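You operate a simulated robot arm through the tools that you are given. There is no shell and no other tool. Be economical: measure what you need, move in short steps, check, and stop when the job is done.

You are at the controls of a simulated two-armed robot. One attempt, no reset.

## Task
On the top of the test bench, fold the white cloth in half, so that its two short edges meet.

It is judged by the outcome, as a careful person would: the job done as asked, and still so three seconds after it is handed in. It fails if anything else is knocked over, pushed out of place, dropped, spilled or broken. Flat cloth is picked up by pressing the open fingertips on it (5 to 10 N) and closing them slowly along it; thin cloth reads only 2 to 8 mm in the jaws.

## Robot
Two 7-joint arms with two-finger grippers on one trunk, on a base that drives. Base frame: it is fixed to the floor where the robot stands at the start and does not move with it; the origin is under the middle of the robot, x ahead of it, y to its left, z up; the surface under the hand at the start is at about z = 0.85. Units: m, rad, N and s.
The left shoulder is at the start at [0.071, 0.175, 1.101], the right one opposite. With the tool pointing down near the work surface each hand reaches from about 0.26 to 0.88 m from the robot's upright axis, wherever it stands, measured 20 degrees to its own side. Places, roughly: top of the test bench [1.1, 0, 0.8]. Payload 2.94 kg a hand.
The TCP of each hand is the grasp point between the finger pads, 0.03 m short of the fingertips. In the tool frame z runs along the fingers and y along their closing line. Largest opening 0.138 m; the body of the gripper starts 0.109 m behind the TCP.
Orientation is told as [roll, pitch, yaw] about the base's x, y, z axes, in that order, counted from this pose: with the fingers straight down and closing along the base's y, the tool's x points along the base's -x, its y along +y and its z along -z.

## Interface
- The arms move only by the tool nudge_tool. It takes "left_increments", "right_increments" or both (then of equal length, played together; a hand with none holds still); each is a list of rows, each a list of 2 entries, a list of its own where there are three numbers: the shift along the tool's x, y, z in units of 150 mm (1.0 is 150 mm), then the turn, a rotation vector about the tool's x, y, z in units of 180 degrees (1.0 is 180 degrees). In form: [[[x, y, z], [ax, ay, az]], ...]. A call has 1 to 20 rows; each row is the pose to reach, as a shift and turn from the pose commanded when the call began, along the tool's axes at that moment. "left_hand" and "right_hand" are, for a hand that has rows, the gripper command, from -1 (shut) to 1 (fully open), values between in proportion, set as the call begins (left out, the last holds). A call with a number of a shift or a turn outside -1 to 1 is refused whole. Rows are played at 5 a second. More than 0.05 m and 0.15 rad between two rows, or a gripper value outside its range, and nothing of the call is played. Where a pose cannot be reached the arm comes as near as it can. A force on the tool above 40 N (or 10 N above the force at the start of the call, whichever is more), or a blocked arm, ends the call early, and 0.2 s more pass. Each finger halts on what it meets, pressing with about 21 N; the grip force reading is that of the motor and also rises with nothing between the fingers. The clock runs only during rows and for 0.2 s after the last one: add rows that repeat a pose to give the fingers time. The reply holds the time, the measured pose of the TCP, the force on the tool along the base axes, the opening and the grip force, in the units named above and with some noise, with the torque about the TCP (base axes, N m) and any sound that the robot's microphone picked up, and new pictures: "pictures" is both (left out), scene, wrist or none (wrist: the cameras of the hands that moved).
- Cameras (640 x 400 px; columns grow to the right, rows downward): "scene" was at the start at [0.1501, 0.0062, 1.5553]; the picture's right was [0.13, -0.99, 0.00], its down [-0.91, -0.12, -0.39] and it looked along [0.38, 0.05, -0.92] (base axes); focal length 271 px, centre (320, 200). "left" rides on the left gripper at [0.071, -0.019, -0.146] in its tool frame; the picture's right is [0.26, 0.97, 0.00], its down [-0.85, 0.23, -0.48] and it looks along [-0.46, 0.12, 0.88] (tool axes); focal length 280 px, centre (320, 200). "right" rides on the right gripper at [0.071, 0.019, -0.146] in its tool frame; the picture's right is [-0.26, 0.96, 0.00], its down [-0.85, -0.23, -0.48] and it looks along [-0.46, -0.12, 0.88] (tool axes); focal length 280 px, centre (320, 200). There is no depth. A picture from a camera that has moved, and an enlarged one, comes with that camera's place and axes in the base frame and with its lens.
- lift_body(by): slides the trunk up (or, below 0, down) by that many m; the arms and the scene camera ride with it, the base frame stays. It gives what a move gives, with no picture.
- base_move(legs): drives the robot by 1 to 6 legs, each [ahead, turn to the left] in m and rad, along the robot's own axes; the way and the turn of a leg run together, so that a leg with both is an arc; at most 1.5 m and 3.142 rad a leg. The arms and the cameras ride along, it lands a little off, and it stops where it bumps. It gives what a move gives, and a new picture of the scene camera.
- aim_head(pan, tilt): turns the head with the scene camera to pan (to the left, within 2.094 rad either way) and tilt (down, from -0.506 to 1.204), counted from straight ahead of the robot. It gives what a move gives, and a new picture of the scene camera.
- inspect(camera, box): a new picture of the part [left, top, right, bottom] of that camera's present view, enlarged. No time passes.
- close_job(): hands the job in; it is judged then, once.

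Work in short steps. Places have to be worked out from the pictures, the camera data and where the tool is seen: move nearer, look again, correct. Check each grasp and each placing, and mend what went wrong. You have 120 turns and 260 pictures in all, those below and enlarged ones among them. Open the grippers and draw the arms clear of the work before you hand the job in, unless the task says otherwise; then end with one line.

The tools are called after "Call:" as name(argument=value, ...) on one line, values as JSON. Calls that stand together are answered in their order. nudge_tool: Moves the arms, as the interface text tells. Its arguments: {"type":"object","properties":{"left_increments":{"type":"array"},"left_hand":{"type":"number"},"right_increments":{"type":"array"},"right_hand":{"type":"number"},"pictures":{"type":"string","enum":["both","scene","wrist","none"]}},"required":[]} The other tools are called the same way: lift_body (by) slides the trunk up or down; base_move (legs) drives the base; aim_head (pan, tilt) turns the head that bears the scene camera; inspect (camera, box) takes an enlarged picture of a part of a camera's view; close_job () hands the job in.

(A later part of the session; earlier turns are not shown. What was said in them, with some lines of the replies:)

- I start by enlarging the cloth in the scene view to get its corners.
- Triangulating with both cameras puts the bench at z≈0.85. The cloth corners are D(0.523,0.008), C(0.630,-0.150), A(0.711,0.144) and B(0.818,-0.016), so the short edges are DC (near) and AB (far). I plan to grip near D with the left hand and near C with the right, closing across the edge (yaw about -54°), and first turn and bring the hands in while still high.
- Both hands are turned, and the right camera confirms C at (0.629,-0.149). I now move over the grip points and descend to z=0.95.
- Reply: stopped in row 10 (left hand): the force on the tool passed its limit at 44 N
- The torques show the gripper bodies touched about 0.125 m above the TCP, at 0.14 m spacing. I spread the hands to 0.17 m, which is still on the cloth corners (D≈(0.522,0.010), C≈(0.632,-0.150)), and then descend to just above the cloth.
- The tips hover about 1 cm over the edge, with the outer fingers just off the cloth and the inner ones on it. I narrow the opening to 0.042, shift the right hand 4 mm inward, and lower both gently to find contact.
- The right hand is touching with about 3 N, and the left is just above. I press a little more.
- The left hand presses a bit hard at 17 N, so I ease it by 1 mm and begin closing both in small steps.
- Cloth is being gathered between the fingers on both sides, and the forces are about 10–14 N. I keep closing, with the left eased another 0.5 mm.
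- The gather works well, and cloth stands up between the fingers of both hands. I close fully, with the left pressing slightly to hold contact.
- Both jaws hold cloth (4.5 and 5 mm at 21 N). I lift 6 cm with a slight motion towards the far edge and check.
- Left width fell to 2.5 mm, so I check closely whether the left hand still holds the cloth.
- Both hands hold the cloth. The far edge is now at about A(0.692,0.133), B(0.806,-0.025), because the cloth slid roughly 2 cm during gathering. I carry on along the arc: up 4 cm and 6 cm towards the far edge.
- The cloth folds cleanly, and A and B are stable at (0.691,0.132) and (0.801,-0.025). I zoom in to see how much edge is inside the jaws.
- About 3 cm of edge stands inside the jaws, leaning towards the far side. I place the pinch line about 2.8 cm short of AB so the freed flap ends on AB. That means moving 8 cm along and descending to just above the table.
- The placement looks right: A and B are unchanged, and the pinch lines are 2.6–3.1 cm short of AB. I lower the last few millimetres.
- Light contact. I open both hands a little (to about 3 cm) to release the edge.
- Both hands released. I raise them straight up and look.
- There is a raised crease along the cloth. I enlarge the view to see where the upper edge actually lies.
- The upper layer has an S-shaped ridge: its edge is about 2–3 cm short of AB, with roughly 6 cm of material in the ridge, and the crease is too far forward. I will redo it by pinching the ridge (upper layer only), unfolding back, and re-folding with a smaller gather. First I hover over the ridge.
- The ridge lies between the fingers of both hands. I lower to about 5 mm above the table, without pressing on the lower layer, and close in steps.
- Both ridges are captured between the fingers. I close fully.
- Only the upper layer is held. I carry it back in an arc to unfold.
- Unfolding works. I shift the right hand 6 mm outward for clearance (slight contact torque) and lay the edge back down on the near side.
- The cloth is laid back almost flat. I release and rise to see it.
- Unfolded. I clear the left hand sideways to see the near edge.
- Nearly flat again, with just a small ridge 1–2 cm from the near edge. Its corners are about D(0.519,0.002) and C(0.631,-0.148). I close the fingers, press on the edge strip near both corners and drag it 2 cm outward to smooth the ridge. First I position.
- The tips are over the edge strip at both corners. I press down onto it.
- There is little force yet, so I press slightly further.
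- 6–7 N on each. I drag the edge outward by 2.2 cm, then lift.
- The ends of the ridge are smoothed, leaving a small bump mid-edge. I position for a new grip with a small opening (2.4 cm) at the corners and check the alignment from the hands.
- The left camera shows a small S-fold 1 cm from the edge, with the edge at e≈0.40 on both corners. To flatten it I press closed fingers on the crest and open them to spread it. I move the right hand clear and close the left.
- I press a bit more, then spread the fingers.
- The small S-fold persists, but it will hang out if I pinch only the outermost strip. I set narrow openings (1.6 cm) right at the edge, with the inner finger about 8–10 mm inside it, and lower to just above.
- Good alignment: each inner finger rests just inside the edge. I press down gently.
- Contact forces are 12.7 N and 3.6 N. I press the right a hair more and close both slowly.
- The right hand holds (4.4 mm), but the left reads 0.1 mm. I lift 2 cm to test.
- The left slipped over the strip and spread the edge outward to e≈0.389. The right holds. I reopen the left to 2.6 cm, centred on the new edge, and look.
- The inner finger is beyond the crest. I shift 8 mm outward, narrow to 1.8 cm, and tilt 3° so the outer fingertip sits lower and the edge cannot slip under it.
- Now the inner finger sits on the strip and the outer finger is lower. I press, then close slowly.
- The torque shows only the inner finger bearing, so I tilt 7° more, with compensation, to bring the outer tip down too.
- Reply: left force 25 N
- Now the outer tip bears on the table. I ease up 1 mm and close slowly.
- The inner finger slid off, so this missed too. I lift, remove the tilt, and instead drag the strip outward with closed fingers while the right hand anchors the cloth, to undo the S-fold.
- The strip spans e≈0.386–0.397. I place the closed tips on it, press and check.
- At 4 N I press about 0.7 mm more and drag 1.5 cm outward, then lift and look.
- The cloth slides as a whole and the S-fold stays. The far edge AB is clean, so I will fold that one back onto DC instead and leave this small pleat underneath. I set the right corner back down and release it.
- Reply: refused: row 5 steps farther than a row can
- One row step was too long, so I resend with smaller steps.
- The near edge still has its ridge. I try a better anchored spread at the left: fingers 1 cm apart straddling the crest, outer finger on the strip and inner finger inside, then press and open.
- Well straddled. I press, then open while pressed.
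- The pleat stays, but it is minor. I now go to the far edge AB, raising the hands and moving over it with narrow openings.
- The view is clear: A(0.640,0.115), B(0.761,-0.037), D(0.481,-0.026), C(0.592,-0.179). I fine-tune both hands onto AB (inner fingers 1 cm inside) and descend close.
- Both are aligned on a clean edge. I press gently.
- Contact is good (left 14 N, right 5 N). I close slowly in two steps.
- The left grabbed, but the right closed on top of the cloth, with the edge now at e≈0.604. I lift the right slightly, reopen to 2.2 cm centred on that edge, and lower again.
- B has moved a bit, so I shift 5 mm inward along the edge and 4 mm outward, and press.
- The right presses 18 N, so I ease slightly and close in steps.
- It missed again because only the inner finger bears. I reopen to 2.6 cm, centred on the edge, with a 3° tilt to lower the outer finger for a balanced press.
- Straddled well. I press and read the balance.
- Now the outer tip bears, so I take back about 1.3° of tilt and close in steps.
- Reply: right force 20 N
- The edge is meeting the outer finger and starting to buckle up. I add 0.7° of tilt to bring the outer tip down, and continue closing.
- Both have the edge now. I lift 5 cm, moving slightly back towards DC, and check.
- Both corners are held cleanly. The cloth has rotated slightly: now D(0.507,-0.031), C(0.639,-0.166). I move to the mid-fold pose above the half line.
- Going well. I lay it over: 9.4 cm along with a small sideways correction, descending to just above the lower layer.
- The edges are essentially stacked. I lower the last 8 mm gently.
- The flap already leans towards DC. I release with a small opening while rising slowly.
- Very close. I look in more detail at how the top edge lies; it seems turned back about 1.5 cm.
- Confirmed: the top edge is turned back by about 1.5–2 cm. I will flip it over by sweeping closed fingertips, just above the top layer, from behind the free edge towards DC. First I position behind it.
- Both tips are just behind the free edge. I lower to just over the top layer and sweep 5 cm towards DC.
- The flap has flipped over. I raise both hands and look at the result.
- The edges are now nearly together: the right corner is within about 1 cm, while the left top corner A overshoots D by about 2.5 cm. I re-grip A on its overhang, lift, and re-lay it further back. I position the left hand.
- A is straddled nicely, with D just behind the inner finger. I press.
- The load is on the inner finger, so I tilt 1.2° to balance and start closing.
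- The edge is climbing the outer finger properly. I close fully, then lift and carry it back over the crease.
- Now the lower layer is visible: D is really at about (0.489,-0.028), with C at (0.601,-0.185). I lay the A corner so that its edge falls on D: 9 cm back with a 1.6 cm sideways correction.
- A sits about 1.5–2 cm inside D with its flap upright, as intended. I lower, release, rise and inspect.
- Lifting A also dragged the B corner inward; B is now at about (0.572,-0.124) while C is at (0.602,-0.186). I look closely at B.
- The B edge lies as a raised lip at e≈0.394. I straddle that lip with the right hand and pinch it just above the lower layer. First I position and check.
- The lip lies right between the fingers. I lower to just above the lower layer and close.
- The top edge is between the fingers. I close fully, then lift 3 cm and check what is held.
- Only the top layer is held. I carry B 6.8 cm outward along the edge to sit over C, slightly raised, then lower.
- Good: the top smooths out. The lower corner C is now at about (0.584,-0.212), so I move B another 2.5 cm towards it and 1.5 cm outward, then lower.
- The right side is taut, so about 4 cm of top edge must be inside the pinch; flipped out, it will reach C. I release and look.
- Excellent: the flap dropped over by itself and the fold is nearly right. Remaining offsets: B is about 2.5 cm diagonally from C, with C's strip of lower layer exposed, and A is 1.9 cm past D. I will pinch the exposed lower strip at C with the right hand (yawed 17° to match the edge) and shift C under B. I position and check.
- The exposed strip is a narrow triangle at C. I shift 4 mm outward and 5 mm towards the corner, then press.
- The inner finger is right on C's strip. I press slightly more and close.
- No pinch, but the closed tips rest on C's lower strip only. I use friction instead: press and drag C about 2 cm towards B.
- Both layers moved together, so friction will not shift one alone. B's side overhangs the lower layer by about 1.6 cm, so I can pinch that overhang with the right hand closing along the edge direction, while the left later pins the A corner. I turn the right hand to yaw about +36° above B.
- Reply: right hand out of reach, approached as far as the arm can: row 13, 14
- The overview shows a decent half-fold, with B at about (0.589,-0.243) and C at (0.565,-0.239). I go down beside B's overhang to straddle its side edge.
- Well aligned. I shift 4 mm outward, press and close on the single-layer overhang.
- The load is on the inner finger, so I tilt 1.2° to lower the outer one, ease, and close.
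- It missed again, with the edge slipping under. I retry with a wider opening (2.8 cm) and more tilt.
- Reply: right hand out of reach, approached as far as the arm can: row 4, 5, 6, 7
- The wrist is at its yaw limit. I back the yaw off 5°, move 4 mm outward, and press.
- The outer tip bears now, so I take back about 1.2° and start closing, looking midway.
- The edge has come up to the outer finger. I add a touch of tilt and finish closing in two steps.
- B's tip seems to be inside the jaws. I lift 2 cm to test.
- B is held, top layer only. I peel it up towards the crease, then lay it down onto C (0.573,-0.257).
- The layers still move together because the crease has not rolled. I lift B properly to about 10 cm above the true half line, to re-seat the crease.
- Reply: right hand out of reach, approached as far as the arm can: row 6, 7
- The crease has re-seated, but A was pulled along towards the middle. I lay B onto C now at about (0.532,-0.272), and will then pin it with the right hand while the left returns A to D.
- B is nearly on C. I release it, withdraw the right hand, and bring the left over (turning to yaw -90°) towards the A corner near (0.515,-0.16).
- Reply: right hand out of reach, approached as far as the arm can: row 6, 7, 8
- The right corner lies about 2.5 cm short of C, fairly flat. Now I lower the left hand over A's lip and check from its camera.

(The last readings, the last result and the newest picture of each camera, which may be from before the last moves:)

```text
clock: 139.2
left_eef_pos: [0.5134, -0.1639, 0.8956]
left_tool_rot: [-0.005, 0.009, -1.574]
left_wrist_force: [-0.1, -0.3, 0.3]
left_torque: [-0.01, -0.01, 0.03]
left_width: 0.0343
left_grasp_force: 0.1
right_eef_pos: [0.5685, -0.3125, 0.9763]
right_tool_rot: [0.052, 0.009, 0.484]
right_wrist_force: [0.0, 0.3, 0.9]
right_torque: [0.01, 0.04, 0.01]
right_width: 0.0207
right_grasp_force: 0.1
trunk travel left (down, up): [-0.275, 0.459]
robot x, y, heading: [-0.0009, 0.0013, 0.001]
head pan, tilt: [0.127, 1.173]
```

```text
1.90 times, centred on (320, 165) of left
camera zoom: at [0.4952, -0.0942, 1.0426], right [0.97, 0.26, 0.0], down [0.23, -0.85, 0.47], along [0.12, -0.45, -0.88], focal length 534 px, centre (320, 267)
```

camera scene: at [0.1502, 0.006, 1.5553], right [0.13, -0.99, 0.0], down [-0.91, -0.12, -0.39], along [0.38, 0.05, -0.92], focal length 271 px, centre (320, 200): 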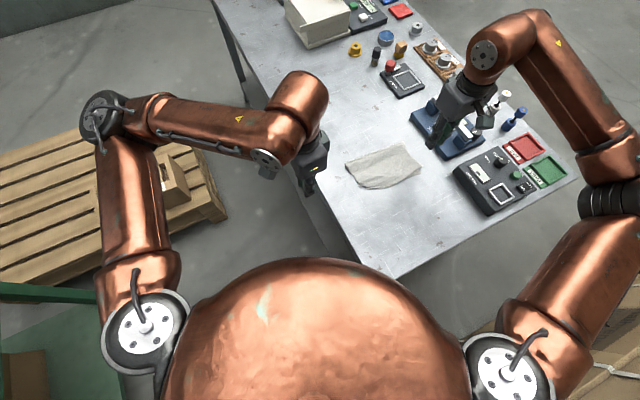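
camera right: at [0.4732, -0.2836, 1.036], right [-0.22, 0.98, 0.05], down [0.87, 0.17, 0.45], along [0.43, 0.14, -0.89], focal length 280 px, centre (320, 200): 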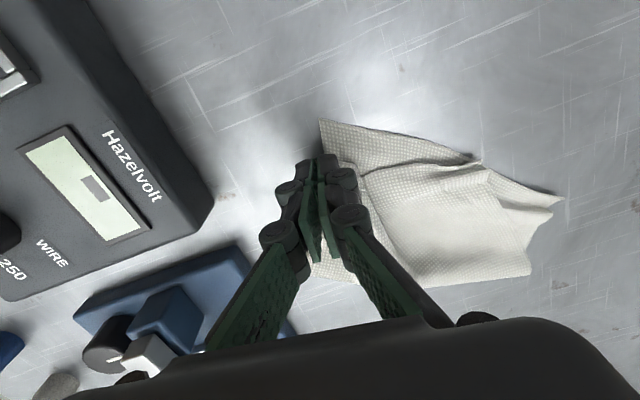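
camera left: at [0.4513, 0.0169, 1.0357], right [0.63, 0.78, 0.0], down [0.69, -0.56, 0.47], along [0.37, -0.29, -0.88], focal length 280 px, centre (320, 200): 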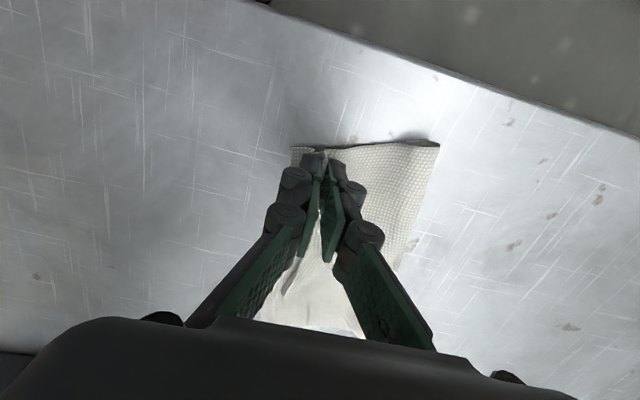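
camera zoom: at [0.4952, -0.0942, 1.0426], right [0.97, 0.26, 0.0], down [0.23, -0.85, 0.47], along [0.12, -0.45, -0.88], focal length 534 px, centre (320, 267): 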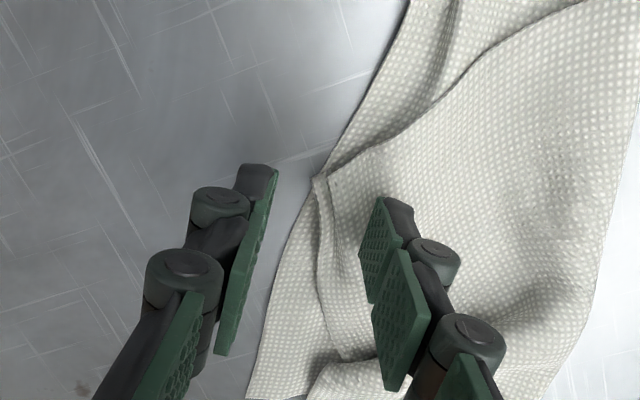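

A's lip stands between the fingers. I lower to just above the lower layer and close.

Call:
nudge_tool(left_increments=[[[0, 0, 0.04], [0, 0, 0]], [[0, 0, 0.082], [0, 0, 0]], [[0, 0, 0.082], [0, 0, 0]]], pictures="none")

Call:
nudge_tool(left_increments=[[[0, 0, 0], [0, 0, 0]], [[0, 0, 0], [0, 0, 0]], [[0, 0, 0], [0, 0, 0]], [[0, 0, 0], [0, 0, 0]], [[0, 0, 0], [0, 0, 0]], [[0, 0, -0.1], [0, 0, 0]], [[0, 0, -0.2], [0, 0, 0]], [[0, 0, -0.2], [0, 0, 0]]], left_hand=-1, pictures="none")

Call:
inspect(camera="left", box=[180, 60, 460, 270])

```text
clock: 140.0
left_eef_pos: [0.5123, -0.1642, 0.8844]
left_tool_rot: [-0.005, 0.008, -1.575]
left_wrist_force: [-0.7, 0.9, -0.3]
left_torque: [-0.01, 0.02, 0.02]
left_width: 0.0345
left_grasp_force: 0.0
right_eef_pos: [0.5684, -0.3111, 0.9759]
right_tool_rot: [0.053, 0.01, 0.483]
right_wrist_force: [-0.6, 0.1, 0.1]
right_torque: [0.0, -0.04, 0.01]
right_width: 0.0207
right_grasp_force: 0.1
trunk travel left (down, up): [-0.275, 0.459]
robot x, y, heading: [-0.0008, 0.0046, -0.001]
head pan, tilt: [0.127, 1.173]
```

```text
clock: 141.8
left_eef_pos: [0.516, -0.1648, 0.9143]
left_tool_rot: [-0.006, 0.009, -1.573]
left_wrist_force: [-0.3, -0.4, -1.5]
left_torque: [0.01, 0.0, 0.0]
left_width: 0.0026
left_grasp_force: 20.2
right_eef_pos: [0.5681, -0.3114, 0.9755]
right_tool_rot: [0.053, 0.009, 0.483]
right_wrist_force: [0.5, 0.3, -0.1]
right_torque: [0.03, 0.01, 0.0]
right_width: 0.0205
right_grasp_force: 0.2
trunk travel left (down, up): [-0.275, 0.459]
robot x, y, heading: [-0.0004, 0.0011, -0.005]
head pan, tilt: [0.127, 1.173]
```

```text
1.90 times, centred on (320, 165) of left
camera zoom: at [0.4971, -0.0946, 1.0611], right [0.97, 0.26, 0.0], down [0.23, -0.85, 0.47], along [0.12, -0.45, -0.88], focal length 534 px, centre (320, 267)
```

zoom: 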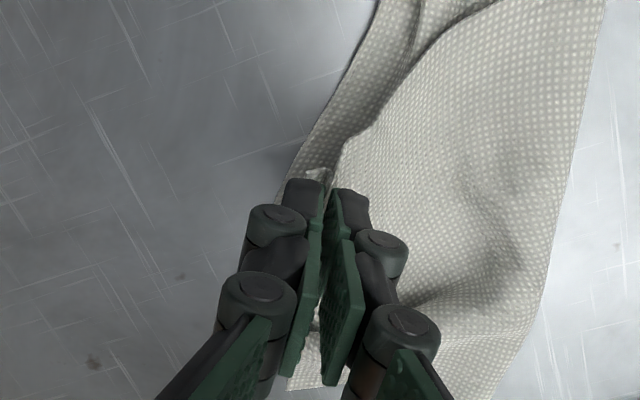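

A's top layer is held. I move A the first 4 cm towards D, and bring the right hand over B to pin it.

Call:
nudge_tool(left_increments=[[[0.09, 0.02, -0.05], [0, 0, 0]], [[0.18, 0.045, -0.1], [0, 0, 0]], [[0.267, 0.067, -0.1], [0, 0, 0]], [[0.267, 0.067, -0.1], [0, 0, 0]], [[0.267, 0.067, -0.1], [0, 0, 0]], [[0.267, 0.067, -0.1], [0, 0, 0]], [[0.267, 0.067, -0.1], [0, 0, 0]], [[0.267, 0.067, -0.1], [0, 0, 0]], [[0.267, 0.067, -0.1], [0, 0, 0]], [[0.267, 0.067, -0.1], [0, 0, 0]]], right_increments=[[[0, 0, 0], [0, 0, 0]], [[0, 0, 0], [0, 0, 0]], [[0, 0.13, 0], [0, 0, 0]], [[0, 0.27, 0], [0, 0, 0]], [[0, 0.4, 0], [0, 0, 0]], [[0, 0.4, 0.2], [0, 0, 0]], [[0, 0.4, 0.4], [0, 0, 0]], [[0, 0.4, 0.55], [0, 0, 0]], [[0, 0.4, 0.61], [0, 0, 0]], [[0, 0.4, 0.625], [0, 0, 0]]], right_hand=-1, pictures="none")

Call:
inspect(camera="scene", box=[340, 120, 430, 195])

```text
clock: 144.0
left_eef_pos: [0.5256, -0.1241, 0.9314]
left_tool_rot: [-0.003, 0.007, -1.577]
left_wrist_force: [-0.9, 0.0, 0.9]
left_torque: [0.02, 0.0, -0.01]
left_width: 0.0004
left_grasp_force: 17.1
right_eef_pos: [0.5342, -0.2517, 0.8857]
right_tool_rot: [0.054, 0.01, 0.486]
right_wrist_force: [0.4, 0.6, 0.7]
right_torque: [0.01, 0.01, 0.01]
right_width: 0.0
right_grasp_force: 20.9
trunk travel left (down, up): [-0.275, 0.459]
robot x, y, heading: [0.0014, -0.0001, -0.001]
head pan, tilt: [0.127, 1.173]
```

```text
5.33 times, centred on (385, 158) of scene
camera zoom: at [0.1503, 0.0054, 1.5553], right [0.13, -0.99, 0.0], down [-0.91, -0.12, -0.39], along [0.38, 0.05, -0.92], focal length 1444 px, centre (-27, 427)
```

zoom: 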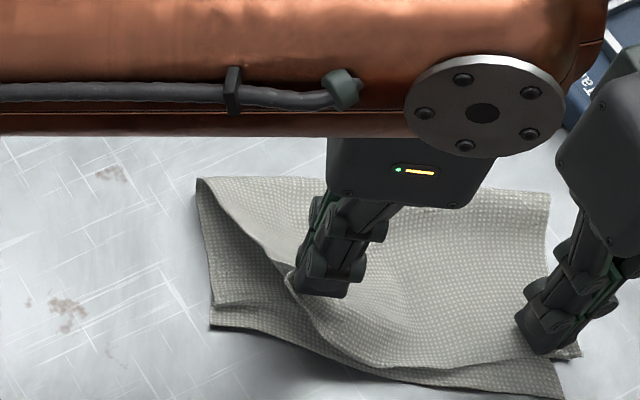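

Great: A comes over nicely while B stays. I pin B by pressing with the right hand and lay A on D (about (0.518,-0.078)).

Call:
nudge_tool(left_increments=[[[0, 0, 0], [0, 0, 0]], [[0, 0, 0], [0, 0, 0]], [[0.08, 0.01, 0], [0, 0, 0]], [[0.16, 0.02, 0.02], [0, 0, 0]], [[0.247, 0.03, 0.08], [0, 0, 0]], [[0.247, 0.03, 0.18], [0, 0, 0]], [[0.247, 0.03, 0.28], [0, 0, 0]], [[0.247, 0.03, 0.315], [0, 0, 0]], [[0.247, 0.03, 0.315], [0, 0, 0]]], right_increments=[[[0, 0, 0.02], [0, 0, 0]], [[0, 0, 0.035], [0, 0, 0]], [[0, 0, 0.035], [0, 0, 0]], [[0, 0, 0.035], [0, 0, 0]], [[0, 0, 0.035], [0, 0, 0]], [[0, 0, 0.035], [0, 0, 0]], [[0, 0, 0.035], [0, 0, 0]], [[0, 0, 0.035], [0, 0, 0]], [[0, 0, 0.035], [0, 0, 0]]], pictures="none")

Call:
nudge_tool(left_increments=[[[0, 0, 0], [0, 0, 0]], [[0, 0, -0.03], [0, 0, 0]], [[0, 0, -0.15], [0, 0, 0]], [[0, 0, -0.4], [0, 0, 0]], [[0.2, 0, -0.6], [0, 0, 0]], [[0.5, 0, -0.6], [0, 0, 0]], [[0.8, 0, -0.6], [0, 0, 0]]], right_increments=[[[0, 0, 0], [0, 0, 0]], [[0, 0, 0], [0, 0, 0]], [[0, 0, 0], [0, 0, 0]], [[0, 0, -0.1], [0, 0, 0]], [[0, 0, -0.3], [0, 0, 0]], [[0, -0.2, -0.5], [0, 0, 0]], [[0, -0.3, -0.6], [0, 0, 0]]], left_hand=-0.7, pictures="none")

Call:
inspect(camera="scene", box=[340, 120, 430, 195])

```text
clock: 146.0
left_eef_pos: [0.5294, -0.0878, 0.882]
left_tool_rot: [-0.006, 0.008, -1.575]
left_wrist_force: [-0.1, -1.4, 2.4]
left_torque: [0.01, 0.04, -0.01]
left_width: 0.0011
left_grasp_force: 22.4
right_eef_pos: [0.5326, -0.2519, 0.879]
right_tool_rot: [0.053, 0.011, 0.484]
right_wrist_force: [-0.1, 0.5, 0.5]
right_torque: [0.01, -0.02, 0.03]
right_width: 0.0
right_grasp_force: 21.3
trunk travel left (down, up): [-0.275, 0.459]
robot x, y, heading: [0.0065, -0.0034, 0.005]
head pan, tilt: [0.127, 1.173]
```

```text
clock: 147.6
left_eef_pos: [0.5321, 0.0337, 0.9718]
left_tool_rot: [-0.006, 0.006, -1.574]
left_wrist_force: [0.0, 0.2, -1.2]
left_torque: [-0.09, 0.02, -0.01]
left_width: 0.0207
left_grasp_force: 0.0
right_eef_pos: [0.5555, -0.2931, 0.969]
right_tool_rot: [0.049, 0.011, 0.484]
right_wrist_force: [-0.5, 0.3, 0.1]
right_torque: [-0.07, -0.01, 0.0]
right_width: 0.0
right_grasp_force: 20.8
trunk travel left (down, up): [-0.275, 0.459]
robot x, y, heading: [-0.0006, 0.0024, 0.003]
head pan, tilt: [0.127, 1.173]
```

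```text
5.33 times, centred on (385, 158) of scene
camera zoom: at [0.1497, 0.008, 1.5553], right [0.13, -0.99, 0.0], down [-0.91, -0.12, -0.39], along [0.38, 0.05, -0.92], focal length 1444 px, centre (-27, 427)
```

zoom: 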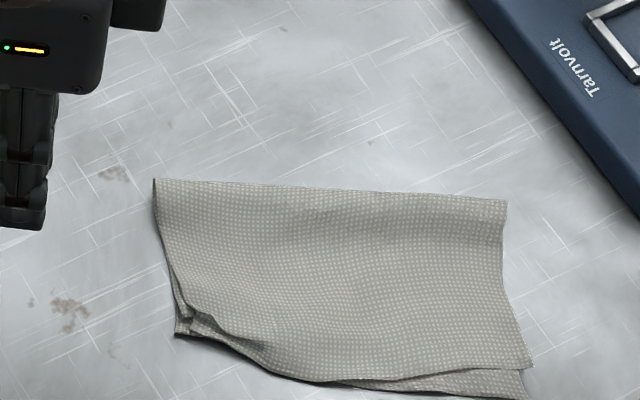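

That is a clean half-fold now, with both corners within about 1–1.6 cm. I check the left corner closely.

Call:
inspect(camera="scene", box=[358, 165, 398, 195])

Call:
inspect(camera="scene", box=[395, 170, 425, 198])

```text
13.33 times, centred on (378, 180) of scene
camera zoom: at [0.1497, 0.008, 1.5553], right [0.13, -0.99, 0.0], down [-0.91, -0.12, -0.39], along [0.38, 0.05, -0.92], focal length 3609 px, centre (-453, 467)
```

zoom: 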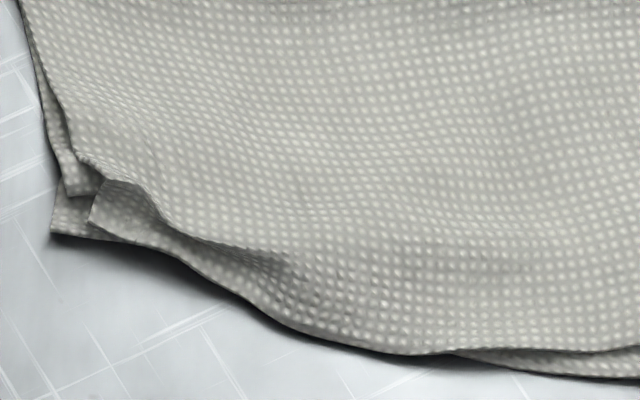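

```text
14.29 times, centred on (410, 184) of scene
camera zoom: at [0.1497, 0.008, 1.5553], right [0.13, -0.99, 0.0], down [-0.91, -0.12, -0.39], along [0.38, 0.05, -0.92], focal length 3867 px, centre (-966, 429)
```

zoom: 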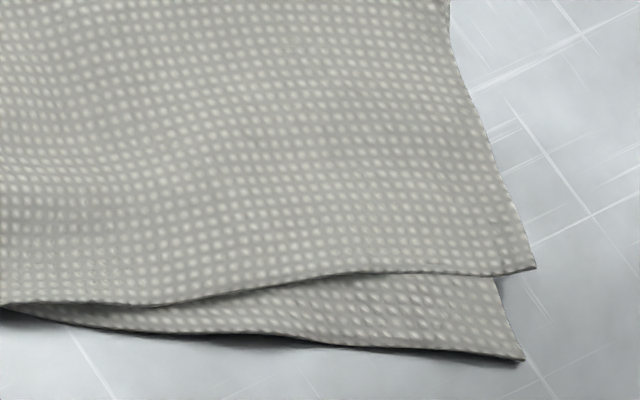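

The short edges lie together: A–D is within about 1 cm, B–C within about 1.8 cm. I open the grippers and draw both arms further clear.

Call:
nudge_tool(left_increments=[[[0.2, 0, -0.2], [0, 0, 0]], [[0.4, 0, -0.4], [0, 0, 0]], [[0.6, 0, -0.6], [0, 0, 0]], [[0.8, 0, -0.6], [0, 0, 0]], [[0.8, 0, -0.6], [0, 0, 0]]], right_increments=[[[0, 0, -0.2], [0, 0, 0]], [[0, 0, -0.4], [0, 0, 0]], [[0, 0, -0.6], [0, 0, 0]], [[0.2, -0.1, -0.6], [0, 0, 0]], [[0.4, -0.2, -0.6], [0, 0, 0]]], left_hand=0.3, right_hand=0.3, pictures="scene")

```text
clock: 148.8
left_eef_pos: [0.529, 0.1517, 1.0632]
left_tool_rot: [-0.003, 0.009, -1.574]
left_wrist_force: [0.8, 0.7, 0.2]
left_torque: [0.01, -0.02, 0.02]
left_width: 0.0897
left_grasp_force: 0.0
right_eef_pos: [0.5189, -0.3527, 1.0587]
right_tool_rot: [0.051, 0.012, 0.481]
right_wrist_force: [0.1, -0.1, -0.2]
right_torque: [0.02, -0.04, 0.03]
right_width: 0.0897
right_grasp_force: 0.0
right hand out of reach, approached as far as the arm can: row 5
trunk travel left (down, up): [-0.275, 0.459]
robot x, y, heading: [0.0011, 0.0032, 0.0]
head pan, tilt: [0.127, 1.173]
camera scene: at [0.1493, 0.0051, 1.5554], right [0.13, -0.99, 0.0], down [-0.91, -0.12, -0.39], along [0.38, 0.05, -0.92], focal length 271 px, centre (320, 200)
```

scene: 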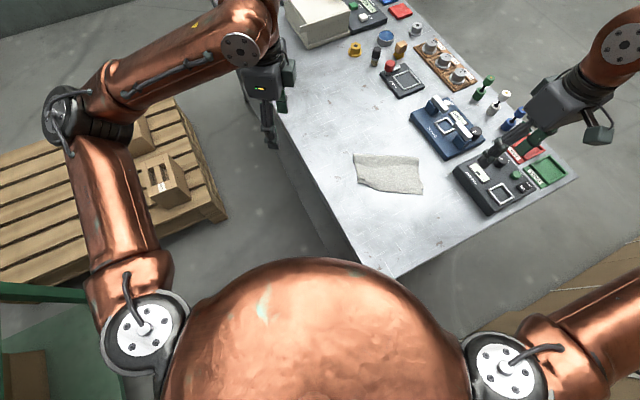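

The cloth is folded on the bench, the other items look undisturbed, and the arms are clear. I hand it in.

Call:
close_job()

```text
The job is handed in.
```

The white cloth is folded in half on the bench and handed in; its short edges line up to about 1 cm at one corner and 1.8 cm at the other, with a small pleat left in the lower layer near one end, and nothing else appears to have moved.
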